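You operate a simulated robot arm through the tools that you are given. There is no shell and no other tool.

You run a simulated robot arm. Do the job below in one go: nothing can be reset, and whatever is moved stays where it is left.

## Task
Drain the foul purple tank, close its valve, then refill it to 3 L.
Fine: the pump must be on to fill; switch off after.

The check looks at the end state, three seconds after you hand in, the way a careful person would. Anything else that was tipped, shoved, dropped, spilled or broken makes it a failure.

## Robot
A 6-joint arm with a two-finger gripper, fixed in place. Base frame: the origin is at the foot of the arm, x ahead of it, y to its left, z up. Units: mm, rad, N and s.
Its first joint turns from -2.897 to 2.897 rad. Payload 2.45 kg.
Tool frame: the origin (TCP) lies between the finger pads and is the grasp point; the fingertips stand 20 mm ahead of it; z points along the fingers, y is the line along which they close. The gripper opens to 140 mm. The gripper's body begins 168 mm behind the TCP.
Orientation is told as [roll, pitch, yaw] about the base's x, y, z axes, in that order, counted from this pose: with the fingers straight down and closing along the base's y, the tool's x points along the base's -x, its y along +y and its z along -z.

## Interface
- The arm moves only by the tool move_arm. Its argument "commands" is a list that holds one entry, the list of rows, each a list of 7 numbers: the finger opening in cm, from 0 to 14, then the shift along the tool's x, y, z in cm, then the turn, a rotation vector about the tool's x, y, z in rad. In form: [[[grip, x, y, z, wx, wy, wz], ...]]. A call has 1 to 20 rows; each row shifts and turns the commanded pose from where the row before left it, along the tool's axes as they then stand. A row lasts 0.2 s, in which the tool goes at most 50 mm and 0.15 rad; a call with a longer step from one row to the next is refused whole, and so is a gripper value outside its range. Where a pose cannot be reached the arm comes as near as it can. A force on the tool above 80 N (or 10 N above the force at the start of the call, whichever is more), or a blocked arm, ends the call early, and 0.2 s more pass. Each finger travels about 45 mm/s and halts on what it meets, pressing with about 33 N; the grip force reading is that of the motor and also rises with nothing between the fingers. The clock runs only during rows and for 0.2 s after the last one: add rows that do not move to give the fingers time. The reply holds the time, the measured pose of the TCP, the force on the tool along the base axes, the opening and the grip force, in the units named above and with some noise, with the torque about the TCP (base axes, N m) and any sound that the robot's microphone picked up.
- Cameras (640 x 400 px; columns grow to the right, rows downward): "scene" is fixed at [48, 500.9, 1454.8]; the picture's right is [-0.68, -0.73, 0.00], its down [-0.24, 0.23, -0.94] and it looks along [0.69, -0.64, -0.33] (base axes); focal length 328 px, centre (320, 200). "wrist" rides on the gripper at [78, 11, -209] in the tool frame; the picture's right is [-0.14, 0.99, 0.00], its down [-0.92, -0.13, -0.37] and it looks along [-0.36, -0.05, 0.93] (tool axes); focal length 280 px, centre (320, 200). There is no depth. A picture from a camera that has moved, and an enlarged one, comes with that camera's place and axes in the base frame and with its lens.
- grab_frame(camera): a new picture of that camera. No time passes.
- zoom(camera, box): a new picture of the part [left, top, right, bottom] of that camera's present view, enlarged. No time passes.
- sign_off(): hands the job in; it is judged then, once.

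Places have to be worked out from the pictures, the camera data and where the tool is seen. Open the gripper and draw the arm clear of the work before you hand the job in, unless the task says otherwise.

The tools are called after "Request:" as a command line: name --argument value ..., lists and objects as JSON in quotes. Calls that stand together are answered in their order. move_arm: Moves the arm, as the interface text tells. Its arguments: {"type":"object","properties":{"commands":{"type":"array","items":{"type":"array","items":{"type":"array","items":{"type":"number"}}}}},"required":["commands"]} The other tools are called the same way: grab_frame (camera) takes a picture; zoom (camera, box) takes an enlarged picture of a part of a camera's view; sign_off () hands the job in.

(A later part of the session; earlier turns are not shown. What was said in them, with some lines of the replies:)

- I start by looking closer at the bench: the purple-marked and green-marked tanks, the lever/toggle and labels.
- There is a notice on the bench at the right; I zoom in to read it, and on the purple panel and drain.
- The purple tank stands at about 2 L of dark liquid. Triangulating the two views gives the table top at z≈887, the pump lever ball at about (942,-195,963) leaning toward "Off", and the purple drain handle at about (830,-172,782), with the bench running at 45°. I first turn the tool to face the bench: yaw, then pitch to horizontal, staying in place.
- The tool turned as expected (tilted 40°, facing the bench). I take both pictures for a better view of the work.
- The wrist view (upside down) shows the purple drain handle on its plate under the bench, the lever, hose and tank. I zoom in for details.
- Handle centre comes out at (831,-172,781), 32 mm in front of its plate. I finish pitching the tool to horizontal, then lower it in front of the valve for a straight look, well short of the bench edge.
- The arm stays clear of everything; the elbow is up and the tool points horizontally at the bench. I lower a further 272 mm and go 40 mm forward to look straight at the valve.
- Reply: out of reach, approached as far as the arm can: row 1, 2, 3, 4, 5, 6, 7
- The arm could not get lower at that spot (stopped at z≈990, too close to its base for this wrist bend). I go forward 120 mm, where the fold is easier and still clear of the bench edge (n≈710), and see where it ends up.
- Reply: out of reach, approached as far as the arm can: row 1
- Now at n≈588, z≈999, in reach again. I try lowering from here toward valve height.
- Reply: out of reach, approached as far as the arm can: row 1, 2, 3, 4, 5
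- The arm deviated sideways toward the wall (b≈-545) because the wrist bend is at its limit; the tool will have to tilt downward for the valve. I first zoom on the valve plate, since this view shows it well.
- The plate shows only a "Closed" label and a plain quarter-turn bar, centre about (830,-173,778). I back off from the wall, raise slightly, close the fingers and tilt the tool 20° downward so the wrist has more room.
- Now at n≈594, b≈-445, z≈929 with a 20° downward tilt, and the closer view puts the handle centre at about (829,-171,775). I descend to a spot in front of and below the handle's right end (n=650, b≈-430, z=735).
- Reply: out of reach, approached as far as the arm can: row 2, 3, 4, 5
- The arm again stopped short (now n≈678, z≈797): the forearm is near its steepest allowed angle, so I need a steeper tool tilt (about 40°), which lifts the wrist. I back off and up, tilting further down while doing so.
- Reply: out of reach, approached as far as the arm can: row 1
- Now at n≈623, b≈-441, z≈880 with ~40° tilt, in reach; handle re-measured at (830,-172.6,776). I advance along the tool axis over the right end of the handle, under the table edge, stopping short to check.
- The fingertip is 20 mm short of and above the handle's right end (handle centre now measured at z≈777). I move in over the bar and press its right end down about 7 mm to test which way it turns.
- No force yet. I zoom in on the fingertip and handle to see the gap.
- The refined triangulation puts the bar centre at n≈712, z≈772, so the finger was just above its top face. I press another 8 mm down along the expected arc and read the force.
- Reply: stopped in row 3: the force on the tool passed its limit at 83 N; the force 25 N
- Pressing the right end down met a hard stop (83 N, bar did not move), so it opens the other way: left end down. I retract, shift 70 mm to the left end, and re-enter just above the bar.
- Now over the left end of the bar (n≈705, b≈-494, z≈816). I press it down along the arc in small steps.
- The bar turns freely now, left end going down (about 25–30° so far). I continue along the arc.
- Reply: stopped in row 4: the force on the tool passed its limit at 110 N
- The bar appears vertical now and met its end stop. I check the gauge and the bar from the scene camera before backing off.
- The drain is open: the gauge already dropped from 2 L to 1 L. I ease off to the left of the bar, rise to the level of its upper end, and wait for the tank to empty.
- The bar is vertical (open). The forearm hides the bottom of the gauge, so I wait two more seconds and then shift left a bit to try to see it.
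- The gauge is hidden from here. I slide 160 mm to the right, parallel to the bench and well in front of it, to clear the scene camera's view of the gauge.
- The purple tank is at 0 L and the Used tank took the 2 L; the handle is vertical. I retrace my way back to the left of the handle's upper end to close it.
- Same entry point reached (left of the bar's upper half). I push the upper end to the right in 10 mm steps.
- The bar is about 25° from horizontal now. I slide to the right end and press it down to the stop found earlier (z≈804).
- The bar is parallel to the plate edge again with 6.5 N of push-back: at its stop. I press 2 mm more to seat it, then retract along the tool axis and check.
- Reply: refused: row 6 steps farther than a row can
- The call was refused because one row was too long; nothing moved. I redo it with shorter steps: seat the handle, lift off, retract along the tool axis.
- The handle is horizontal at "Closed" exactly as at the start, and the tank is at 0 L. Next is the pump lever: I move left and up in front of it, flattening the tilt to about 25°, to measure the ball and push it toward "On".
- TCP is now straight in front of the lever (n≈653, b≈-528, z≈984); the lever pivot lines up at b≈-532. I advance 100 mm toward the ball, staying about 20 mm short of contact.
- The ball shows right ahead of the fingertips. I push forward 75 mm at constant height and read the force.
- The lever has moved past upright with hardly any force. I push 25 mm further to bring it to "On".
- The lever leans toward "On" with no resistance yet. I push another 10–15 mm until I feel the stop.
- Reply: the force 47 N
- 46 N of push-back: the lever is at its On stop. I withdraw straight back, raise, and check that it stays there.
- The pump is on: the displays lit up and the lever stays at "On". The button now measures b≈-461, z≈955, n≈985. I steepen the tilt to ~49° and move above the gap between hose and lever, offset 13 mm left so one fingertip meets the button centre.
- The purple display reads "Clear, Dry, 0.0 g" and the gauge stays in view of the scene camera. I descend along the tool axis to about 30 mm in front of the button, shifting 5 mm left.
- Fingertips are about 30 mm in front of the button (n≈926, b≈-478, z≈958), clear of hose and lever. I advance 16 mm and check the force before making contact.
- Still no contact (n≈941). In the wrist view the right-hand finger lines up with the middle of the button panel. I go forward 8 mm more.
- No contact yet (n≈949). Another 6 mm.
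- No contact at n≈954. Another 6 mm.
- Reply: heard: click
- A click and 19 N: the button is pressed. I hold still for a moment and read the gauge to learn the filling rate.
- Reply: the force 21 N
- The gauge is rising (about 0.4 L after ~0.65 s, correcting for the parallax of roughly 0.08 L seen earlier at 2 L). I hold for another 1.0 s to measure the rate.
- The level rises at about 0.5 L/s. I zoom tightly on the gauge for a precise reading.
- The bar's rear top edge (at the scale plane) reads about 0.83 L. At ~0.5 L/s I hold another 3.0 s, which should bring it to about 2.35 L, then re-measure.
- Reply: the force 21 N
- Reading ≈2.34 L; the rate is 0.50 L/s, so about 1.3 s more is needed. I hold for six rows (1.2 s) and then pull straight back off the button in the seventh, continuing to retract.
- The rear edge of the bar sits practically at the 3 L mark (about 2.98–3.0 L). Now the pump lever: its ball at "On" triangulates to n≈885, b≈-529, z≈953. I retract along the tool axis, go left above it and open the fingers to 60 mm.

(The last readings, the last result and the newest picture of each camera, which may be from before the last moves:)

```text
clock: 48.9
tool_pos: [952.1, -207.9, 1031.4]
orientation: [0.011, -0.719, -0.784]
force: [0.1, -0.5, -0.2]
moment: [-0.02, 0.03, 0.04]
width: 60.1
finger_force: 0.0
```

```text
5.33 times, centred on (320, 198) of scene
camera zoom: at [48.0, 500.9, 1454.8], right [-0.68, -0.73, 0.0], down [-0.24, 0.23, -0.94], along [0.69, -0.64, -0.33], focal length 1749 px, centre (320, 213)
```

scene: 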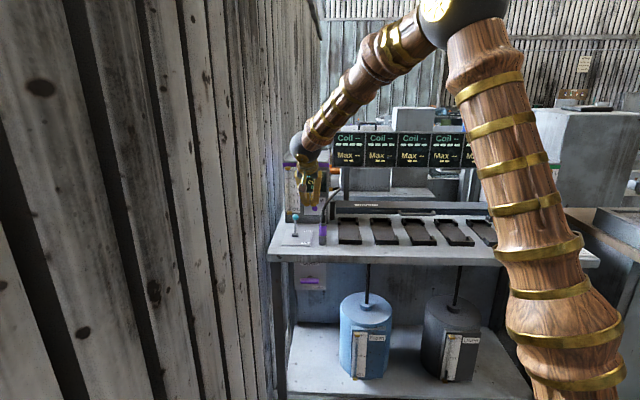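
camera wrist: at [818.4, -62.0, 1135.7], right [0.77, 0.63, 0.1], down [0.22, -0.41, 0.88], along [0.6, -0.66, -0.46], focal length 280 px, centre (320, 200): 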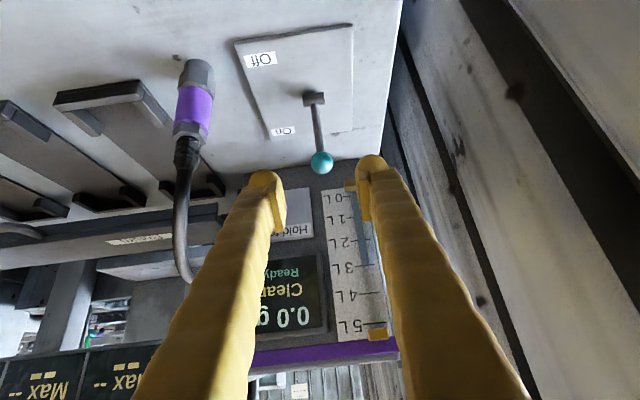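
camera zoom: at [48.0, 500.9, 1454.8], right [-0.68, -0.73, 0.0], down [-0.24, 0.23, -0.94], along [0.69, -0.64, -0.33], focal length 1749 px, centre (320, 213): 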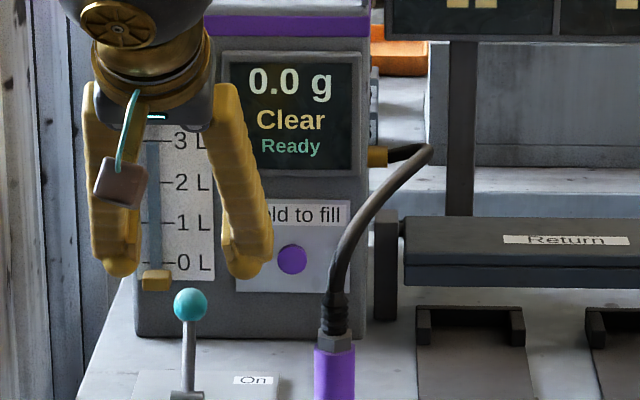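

Display: "Clear, Ready". The ball is centred between the opened fingers. I descend 100 mm along the tool axis so the pads straddle the ball.

Request:
move_arm --commands '[[[6, 0.11, 0.09, 3.36, 0, 0, 0], [6, 0.11, 0.09, 3.36, 0, 0, 0], [6, 0.11, 0.09, 3.36, 0, 0, 0], [6, 0, 0, 0, 0, 0, 0]]]'

Request:
grab_frame --camera "wrist"

Request:
zoom --camera "scene" --box '[260, 160, 380, 235]'

```text
clock: 49.9
tool_pos: [1002.4, -248.3, 952.3]
orientation: [0.009, -0.72, -0.784]
force: [-0.1, -0.3, 0.1]
moment: [0.01, 0.01, 0.03]
width: 60.3
finger_force: 0.1
```

```text
taken
camera wrist: at [867.6, -102.6, 1057.2], right [0.77, 0.63, 0.1], down [0.22, -0.41, 0.88], along [0.6, -0.66, -0.46], focal length 280 px, centre (320, 200)
```

wrist: 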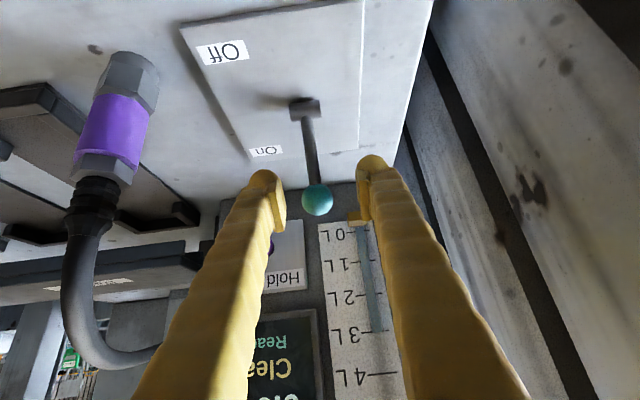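

```text
5.33 times, centred on (320, 198) of scene
camera zoom: at [48.0, 500.9, 1454.8], right [-0.68, -0.73, 0.0], down [-0.24, 0.23, -0.94], along [0.69, -0.64, -0.33], focal length 1749 px, centre (320, 213)
```

zoom: 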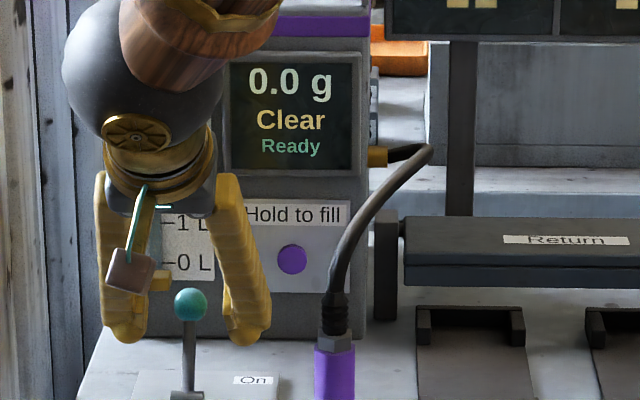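

The TCP coincides with the ball. I close the fingers on it.

Request:
move_arm --commands '[[[2, 0, 0, 0, 0, 0, 0], [2, 0, 0, 0, 0, 0, 0], [2, 0, 0, 0, 0, 0, 0], [2, 0, 0, 0, 0, 0, 0]]]'

Request:
zoom --camera "wrist" --box '[220, 90, 420, 290]'

```text
clock: 50.9
tool_pos: [1000.5, -248.6, 952.4]
orientation: [0.011, -0.72, -0.784]
force: [-7.1, -7.8, -0.3]
moment: [-0.07, -0.04, 0.01]
width: 26.4
finger_force: 5.0
```

```text
2.00 times, centred on (320, 190) of wrist
camera zoom: at [867.3, -102.7, 1057.3], right [0.77, 0.63, 0.1], down [0.23, -0.41, 0.88], along [0.6, -0.66, -0.46], focal length 561 px, centre (320, 220)
```

zoom: 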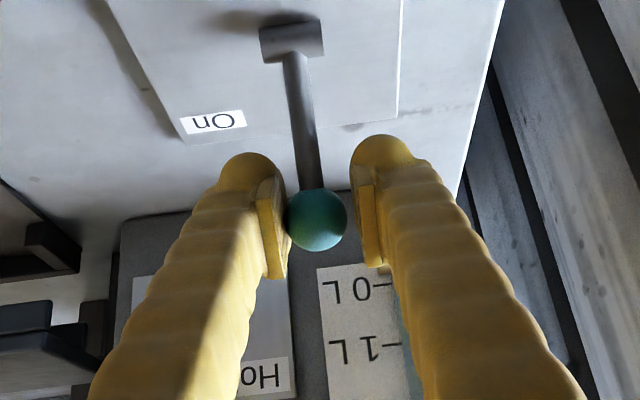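

The +b-side finger touches the ball while a small gap remains on the other side. I shift 4 mm to the right to centre and close fully.

Request:
move_arm --commands '[[[2, 0, -0.35, 0, 0, 0, 0], [1, 0, 0, 0, 0, 0, 0], [1, 0, 0, 0, 0, 0, 0], [1, 0, 0, 0, 0, 0, 0]]]'

Request:
zoom --camera "wrist" --box '[220, 90, 420, 290]'

```text
clock: 51.9
tool_pos: [1000.3, -249.3, 952.8]
orientation: [0.01, -0.722, -0.781]
force: [12.7, 16.4, -1.8]
moment: [0.05, 0.11, 0.08]
width: 21.4
finger_force: 44.4
```

```text
2.00 times, centred on (320, 190) of wrist
camera zoom: at [865.3, -104.5, 1057.3], right [0.77, 0.63, 0.1], down [0.23, -0.41, 0.88], along [0.6, -0.65, -0.46], focal length 561 px, centre (320, 220)
```

zoom: 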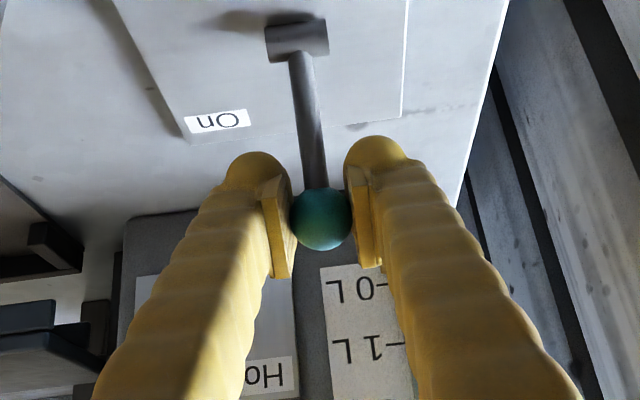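

The ball is gripped (21 mm). I pull it along its arc (pivot n≈842, z≈900, radius ≈68 mm) toward "Off", first half.

Request:
move_arm --commands '[[[1, 0.43, 0.15, -1.48, 0, 0, 0], [1, 0.75, 0, -1.35, 0, 0, 0], [1, 1.04, 0, -1.14, 0, 0, 0]]]'

Request:
zoom --camera "wrist" --box '[220, 90, 420, 290]'

```text
clock: 52.7
tool_pos: [969.0, -219.2, 966.2]
orientation: [0.01, -0.723, -0.782]
force: [41.2, 10.7, -31.7]
moment: [-0.92, -0.79, 0.19]
width: 22.6
finger_force: 45.3
```

```text
2.00 times, centred on (320, 190) of wrist
camera zoom: at [835.2, -74.4, 1071.0], right [0.77, 0.63, 0.1], down [0.23, -0.41, 0.88], along [0.6, -0.65, -0.46], focal length 561 px, centre (320, 220)
```

zoom: 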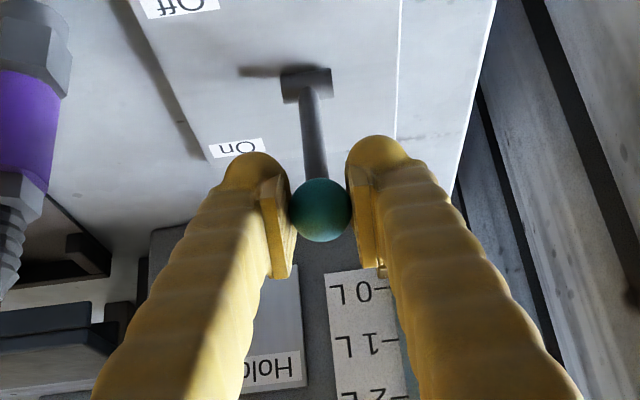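

The lever is near upright; readings show the tool is a few mm too high and too far right. I correct by lowering 4 mm and shifting 3 mm left, and continue to "Off".

Request:
move_arm --commands '[[[1, 1.34, 0.3, -0.52, 0, 0, 0], [1, 1.42, 0, -0.58, 0, 0, 0]]]'

Request:
zoom --camera "wrist" --box '[220, 90, 420, 290]'

```text
clock: 53.3
tool_pos: [949.2, -201.7, 957.2]
orientation: [0.01, -0.722, -0.786]
force: [15.9, -22.8, -14.6]
moment: [-0.9, -0.95, -0.05]
width: 22.9
finger_force: 44.8
```

```text
2.00 times, centred on (320, 190) of wrist
camera zoom: at [816.9, -54.5, 1062.8], right [0.77, 0.63, 0.1], down [0.22, -0.41, 0.88], along [0.6, -0.66, -0.46], focal length 561 px, centre (320, 220)
```

zoom: 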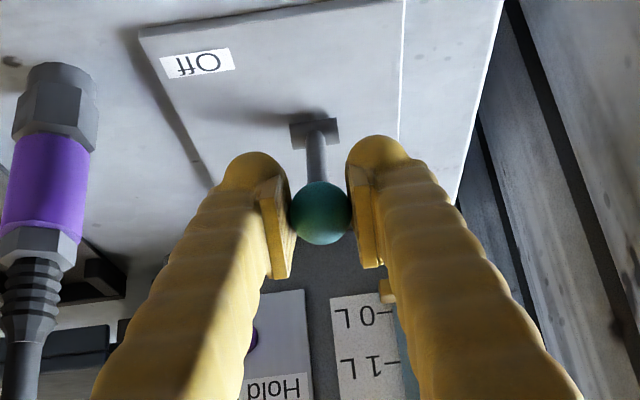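

At n≈814 with ~27 N resistance. I continue the last part of the arc to the Off stop.

Request:
move_arm --commands '[[[1, 1.1, 0, -0.25, 0, 0, 0], [1, 0.9, 0, -0.15, 0, 0, 0], [1, 0, 0, 0, 0, 0, 0]]]'

Request:
zoom --camera "wrist" --box '[220, 90, 420, 290]'

Request:
grab_frame --camera "scene"

```text
clock: 54.1
tool_pos: [938.1, -185.7, 947.5]
orientation: [0.011, -0.722, -0.782]
force: [-1.3, 1.0, -0.6]
moment: [0.01, 0.01, -0.01]
width: 10.1
finger_force: 0.3
```

```text
2.00 times, centred on (320, 190) of wrist
camera zoom: at [803.9, -39.5, 1052.7], right [0.77, 0.63, 0.1], down [0.23, -0.41, 0.88], along [0.6, -0.65, -0.46], focal length 561 px, centre (320, 220)
```

zoom: 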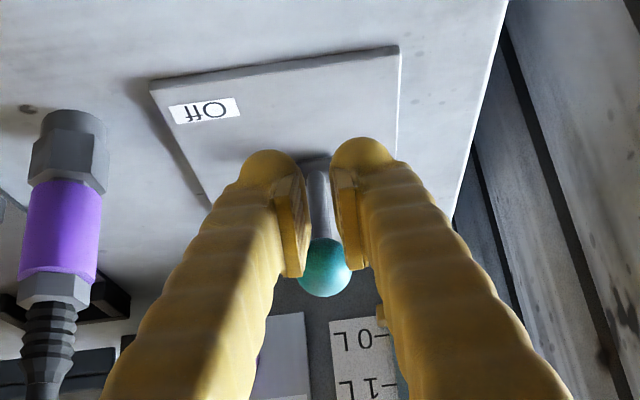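

```text
taken
```

scene: 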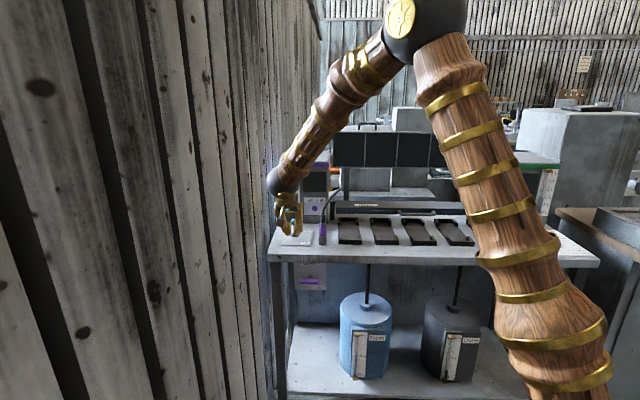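

The displays went dark (pump off) and the ball slipped out of the pads, which now loosely straddle the shaft. I open the fingers and look at the lever's position.

Request:
move_arm --commands '[[[6, 0, 0, 0, 0, 0, 0], [6, 0, 0, 0, 0, 0, 0], [6, 0, 0, 0, 0, 0, 0], [6, 0, 0, 0, 0, 0, 0]]]'

Request:
grab_frame --camera "wrist"

Request:
zoom --camera "scene" --box '[260, 190, 360, 253]'

```text
clock: 55.1
tool_pos: [937.6, -186.9, 948.8]
orientation: [0.009, -0.72, -0.782]
force: [0.4, 0.2, -0.4]
moment: [0.04, 0.0, -0.01]
width: 59.9
finger_force: 0.0
```

```text
taken
camera wrist: at [804.1, -40.6, 1052.8], right [0.77, 0.63, 0.1], down [0.23, -0.41, 0.88], along [0.6, -0.66, -0.46], focal length 280 px, centre (320, 200)
```

wrist: 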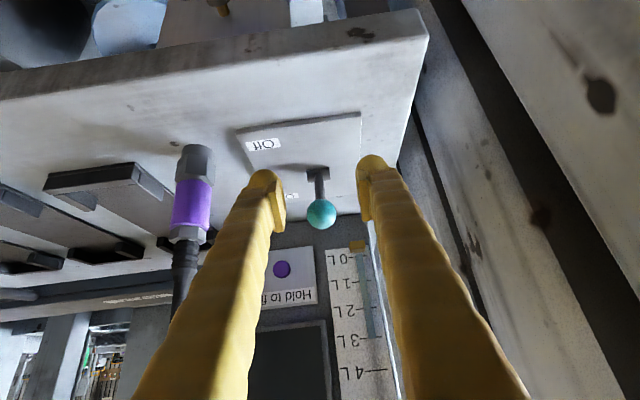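

```text
6.35 times, centred on (310, 222) of scene
camera zoom: at [48.0, 500.9, 1454.8], right [-0.68, -0.73, 0.0], down [-0.24, 0.23, -0.94], along [0.69, -0.64, -0.33], focal length 2082 px, centre (384, 64)
```

zoom: 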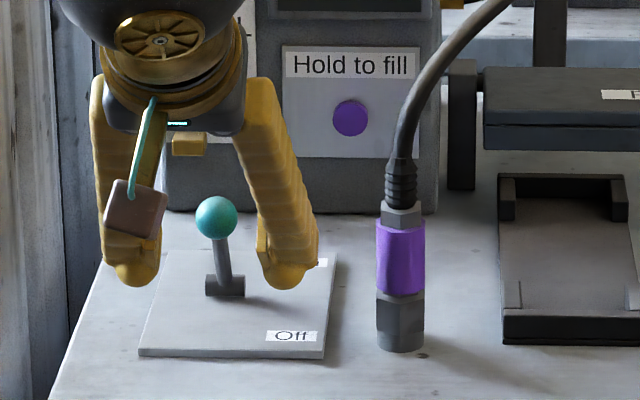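

The ball is back at exactly its original Off position (image 293.6, 224.7 versus 293.6, 224.2 at the start) and displays are dark. I retract along the tool axis and draw the arm up and back.

Request:
move_arm --commands '[[[6, 0, 0, -3, 0, 0, 0], [6, 0, 0, -4, 0, 0, 0], [6, 0, 0, -4, 0, 0, 0], [6, -2, -3, -3, 0, 0, 0], [6, -2, -3, -3, 0, 0, 0], [6, -2, -3, -3, 0, 0, 0], [6, -2, -3, -3, 0, 0, 0], [6, 0, 0, 0, 0, 0, 0]]]'

Request:
grab_frame --camera "scene"

Request:
grab_frame --camera "wrist"

```text
clock: 56.9
tool_pos: [786.4, -205.8, 1176.4]
orientation: [0.011, -0.72, -0.784]
force: [0.4, 0.2, 0.6]
moment: [-0.03, 0.0, -0.01]
width: 60.0
finger_force: 0.0
```

```text
taken
```

scene: 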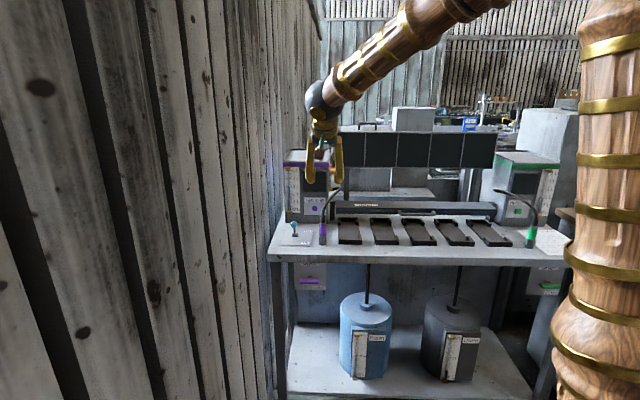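

```text
taken
camera wrist: at [653.5, -59.4, 1281.9], right [0.77, 0.63, 0.1], down [0.23, -0.41, 0.88], along [0.6, -0.66, -0.46], focal length 280 px, centre (320, 200)
```

wrist: 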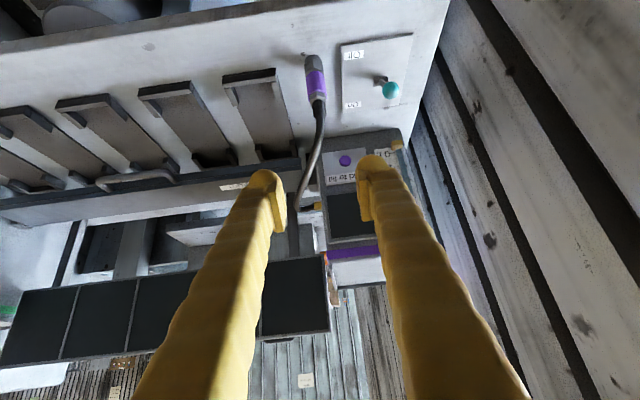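

Everything appears in place. I zoom in to verify the gauge level, valve handle, lever, and the stock tanks.

Request:
zoom --camera "scene" --box '[280, 160, 328, 190]'

Request:
zoom --camera "scene" --box '[280, 170, 344, 210]'

Request:
zoom --camera "scene" --box '[260, 210, 390, 291]'

Request:
zoom --camera "scene" --box '[320, 280, 500, 392]'

```text
13.33 times, centred on (304, 175) of scene
camera zoom: at [48.0, 500.9, 1454.8], right [-0.68, -0.73, 0.0], down [-0.24, 0.23, -0.94], along [0.69, -0.64, -0.33], focal length 4372 px, centre (533, 533)
```

zoom: 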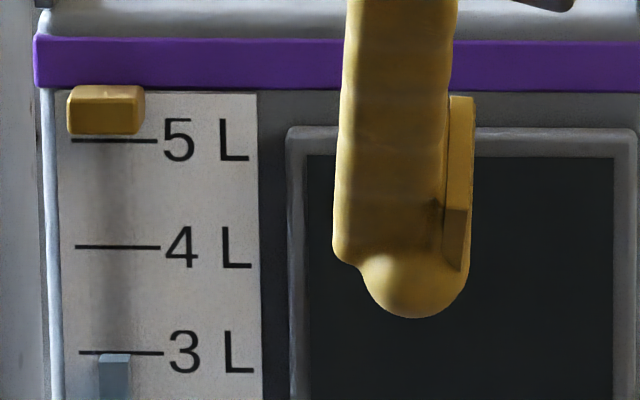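

```text
10.00 times, centred on (312, 190) of scene
camera zoom: at [48.0, 500.9, 1454.8], right [-0.68, -0.73, 0.0], down [-0.24, 0.23, -0.94], along [0.69, -0.64, -0.33], focal length 3279 px, centre (400, 300)
```

zoom: 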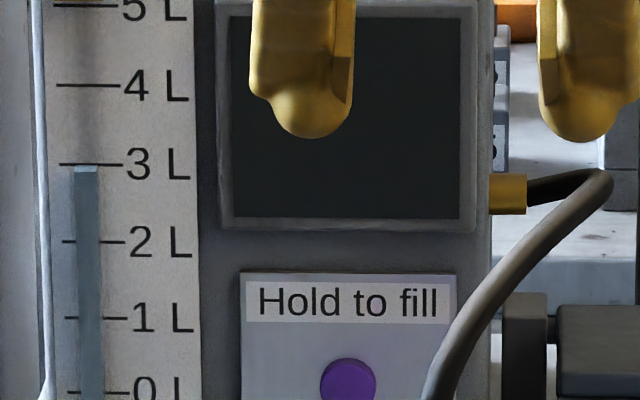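

```text
4.92 times, centred on (325, 250) of scene
camera zoom: at [48.0, 500.9, 1454.8], right [-0.68, -0.73, 0.0], down [-0.24, 0.23, -0.94], along [0.69, -0.64, -0.33], focal length 1614 px, centre (295, -49)
```

zoom: 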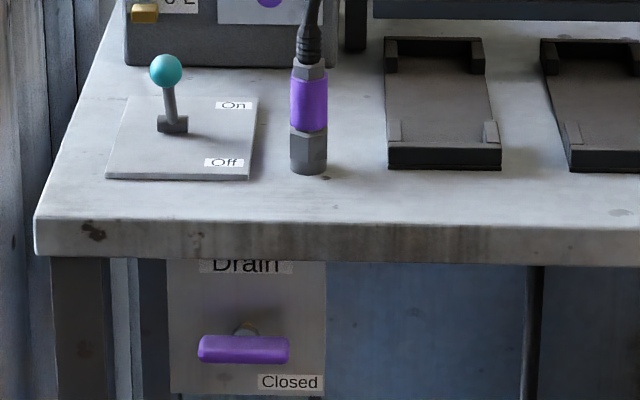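

```text
3.56 times, centred on (410, 336) of scene
camera zoom: at [48.0, 500.9, 1454.8], right [-0.68, -0.73, 0.0], down [-0.24, 0.23, -0.94], along [0.69, -0.64, -0.33], focal length 1166 px, centre (0, -284)
```

zoom: 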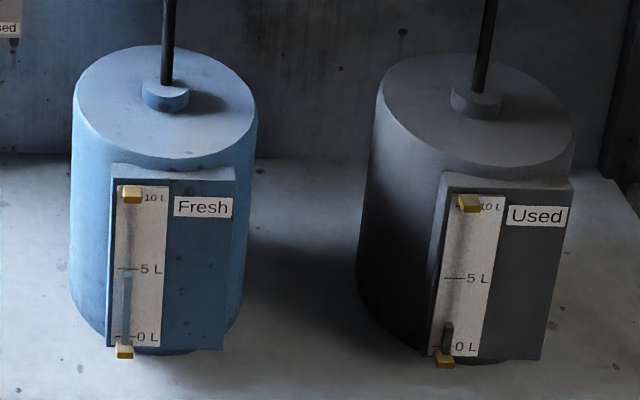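

Verified: the level sits at the 3 L line, the drain handle is horizontal at "Closed", the lever is Off with displays dark, and nothing else has moved. I open the gripper fully and draw the arm well clear.

Request:
move_arm --commands '[[[14, 0, 0, -4, 0, 0, 0], [14, 0, 0, -4, 0, 0, 0], [14, 0, 0, -4, 0, 0, 0], [14, 0, 0, -4, 0, 0, 0], [14, 0, 0, 0, 0, 0, 0], [14, 0, 0, 0, 0, 0, 0]]]'

Request:
grab_frame --camera "scene"

Request:
zoom --camera "scene" --box '[270, 150, 350, 250]'

```text
clock: 58.3
tool_pos: [713.5, -134.9, 1291.6]
orientation: [0.007, -0.72, -0.78]
force: [0.2, 0.6, -0.3]
moment: [0.03, -0.01, 0.03]
width: 139.9
finger_force: 0.1
```

```text
taken
```

scene: 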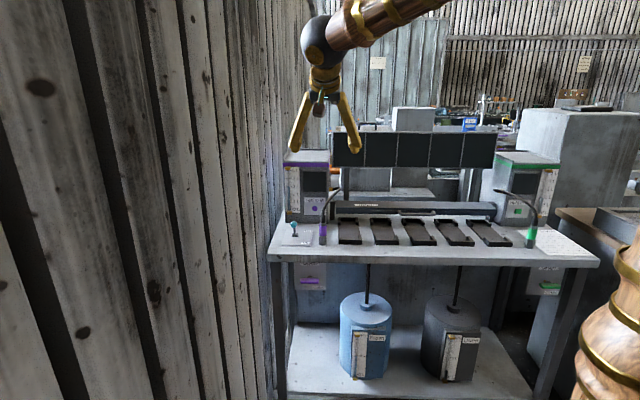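

```text
4.00 times, centred on (310, 200) of scene
camera zoom: at [48.0, 500.9, 1454.8], right [-0.68, -0.73, 0.0], down [-0.24, 0.23, -0.94], along [0.69, -0.64, -0.33], focal length 1312 px, centre (360, 200)
```

zoom: 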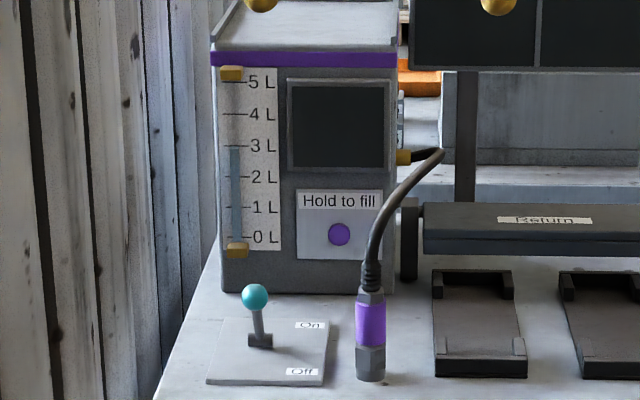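

The level holds at 3 L, the valve is closed, the pump is off, and the arm is clear with its gripper open. I hand the job in.

Request:
sign_off

```text
The job is handed in.
```

The purple tank is drained, its valve is closed, and it is refilled to the 3 L mark. The pump is off. I've handed the job in, but no verdict has come back yet.

- **Draining:** The gauge fell from 2 L to 0, and the old liquid went into the Used tank. With the pump on, the tank's display then read "Clear, Dry, 0.0 g".
- **Valve:** The handle is back in its horizontal Closed position, as it was at the start.
- **Refill:** With the pump on, I held the fill button until the gauge read about 2.98–3.0 L. The level was still there on my last look.
- **Pump:** The lever is back where it started, at Off, and the displays have gone dark. The ball slipped out of the gripper near the end of the pull, but the lever still came to rest at Off.

Two of my pushes on the valve handle hit its end stops: 83 N while finding which way it turns, and 110 N when it reached fully open. I saw no damage, and nothing else appears to have been moved or spilled. The arm is clear of the bench with its gripper open.
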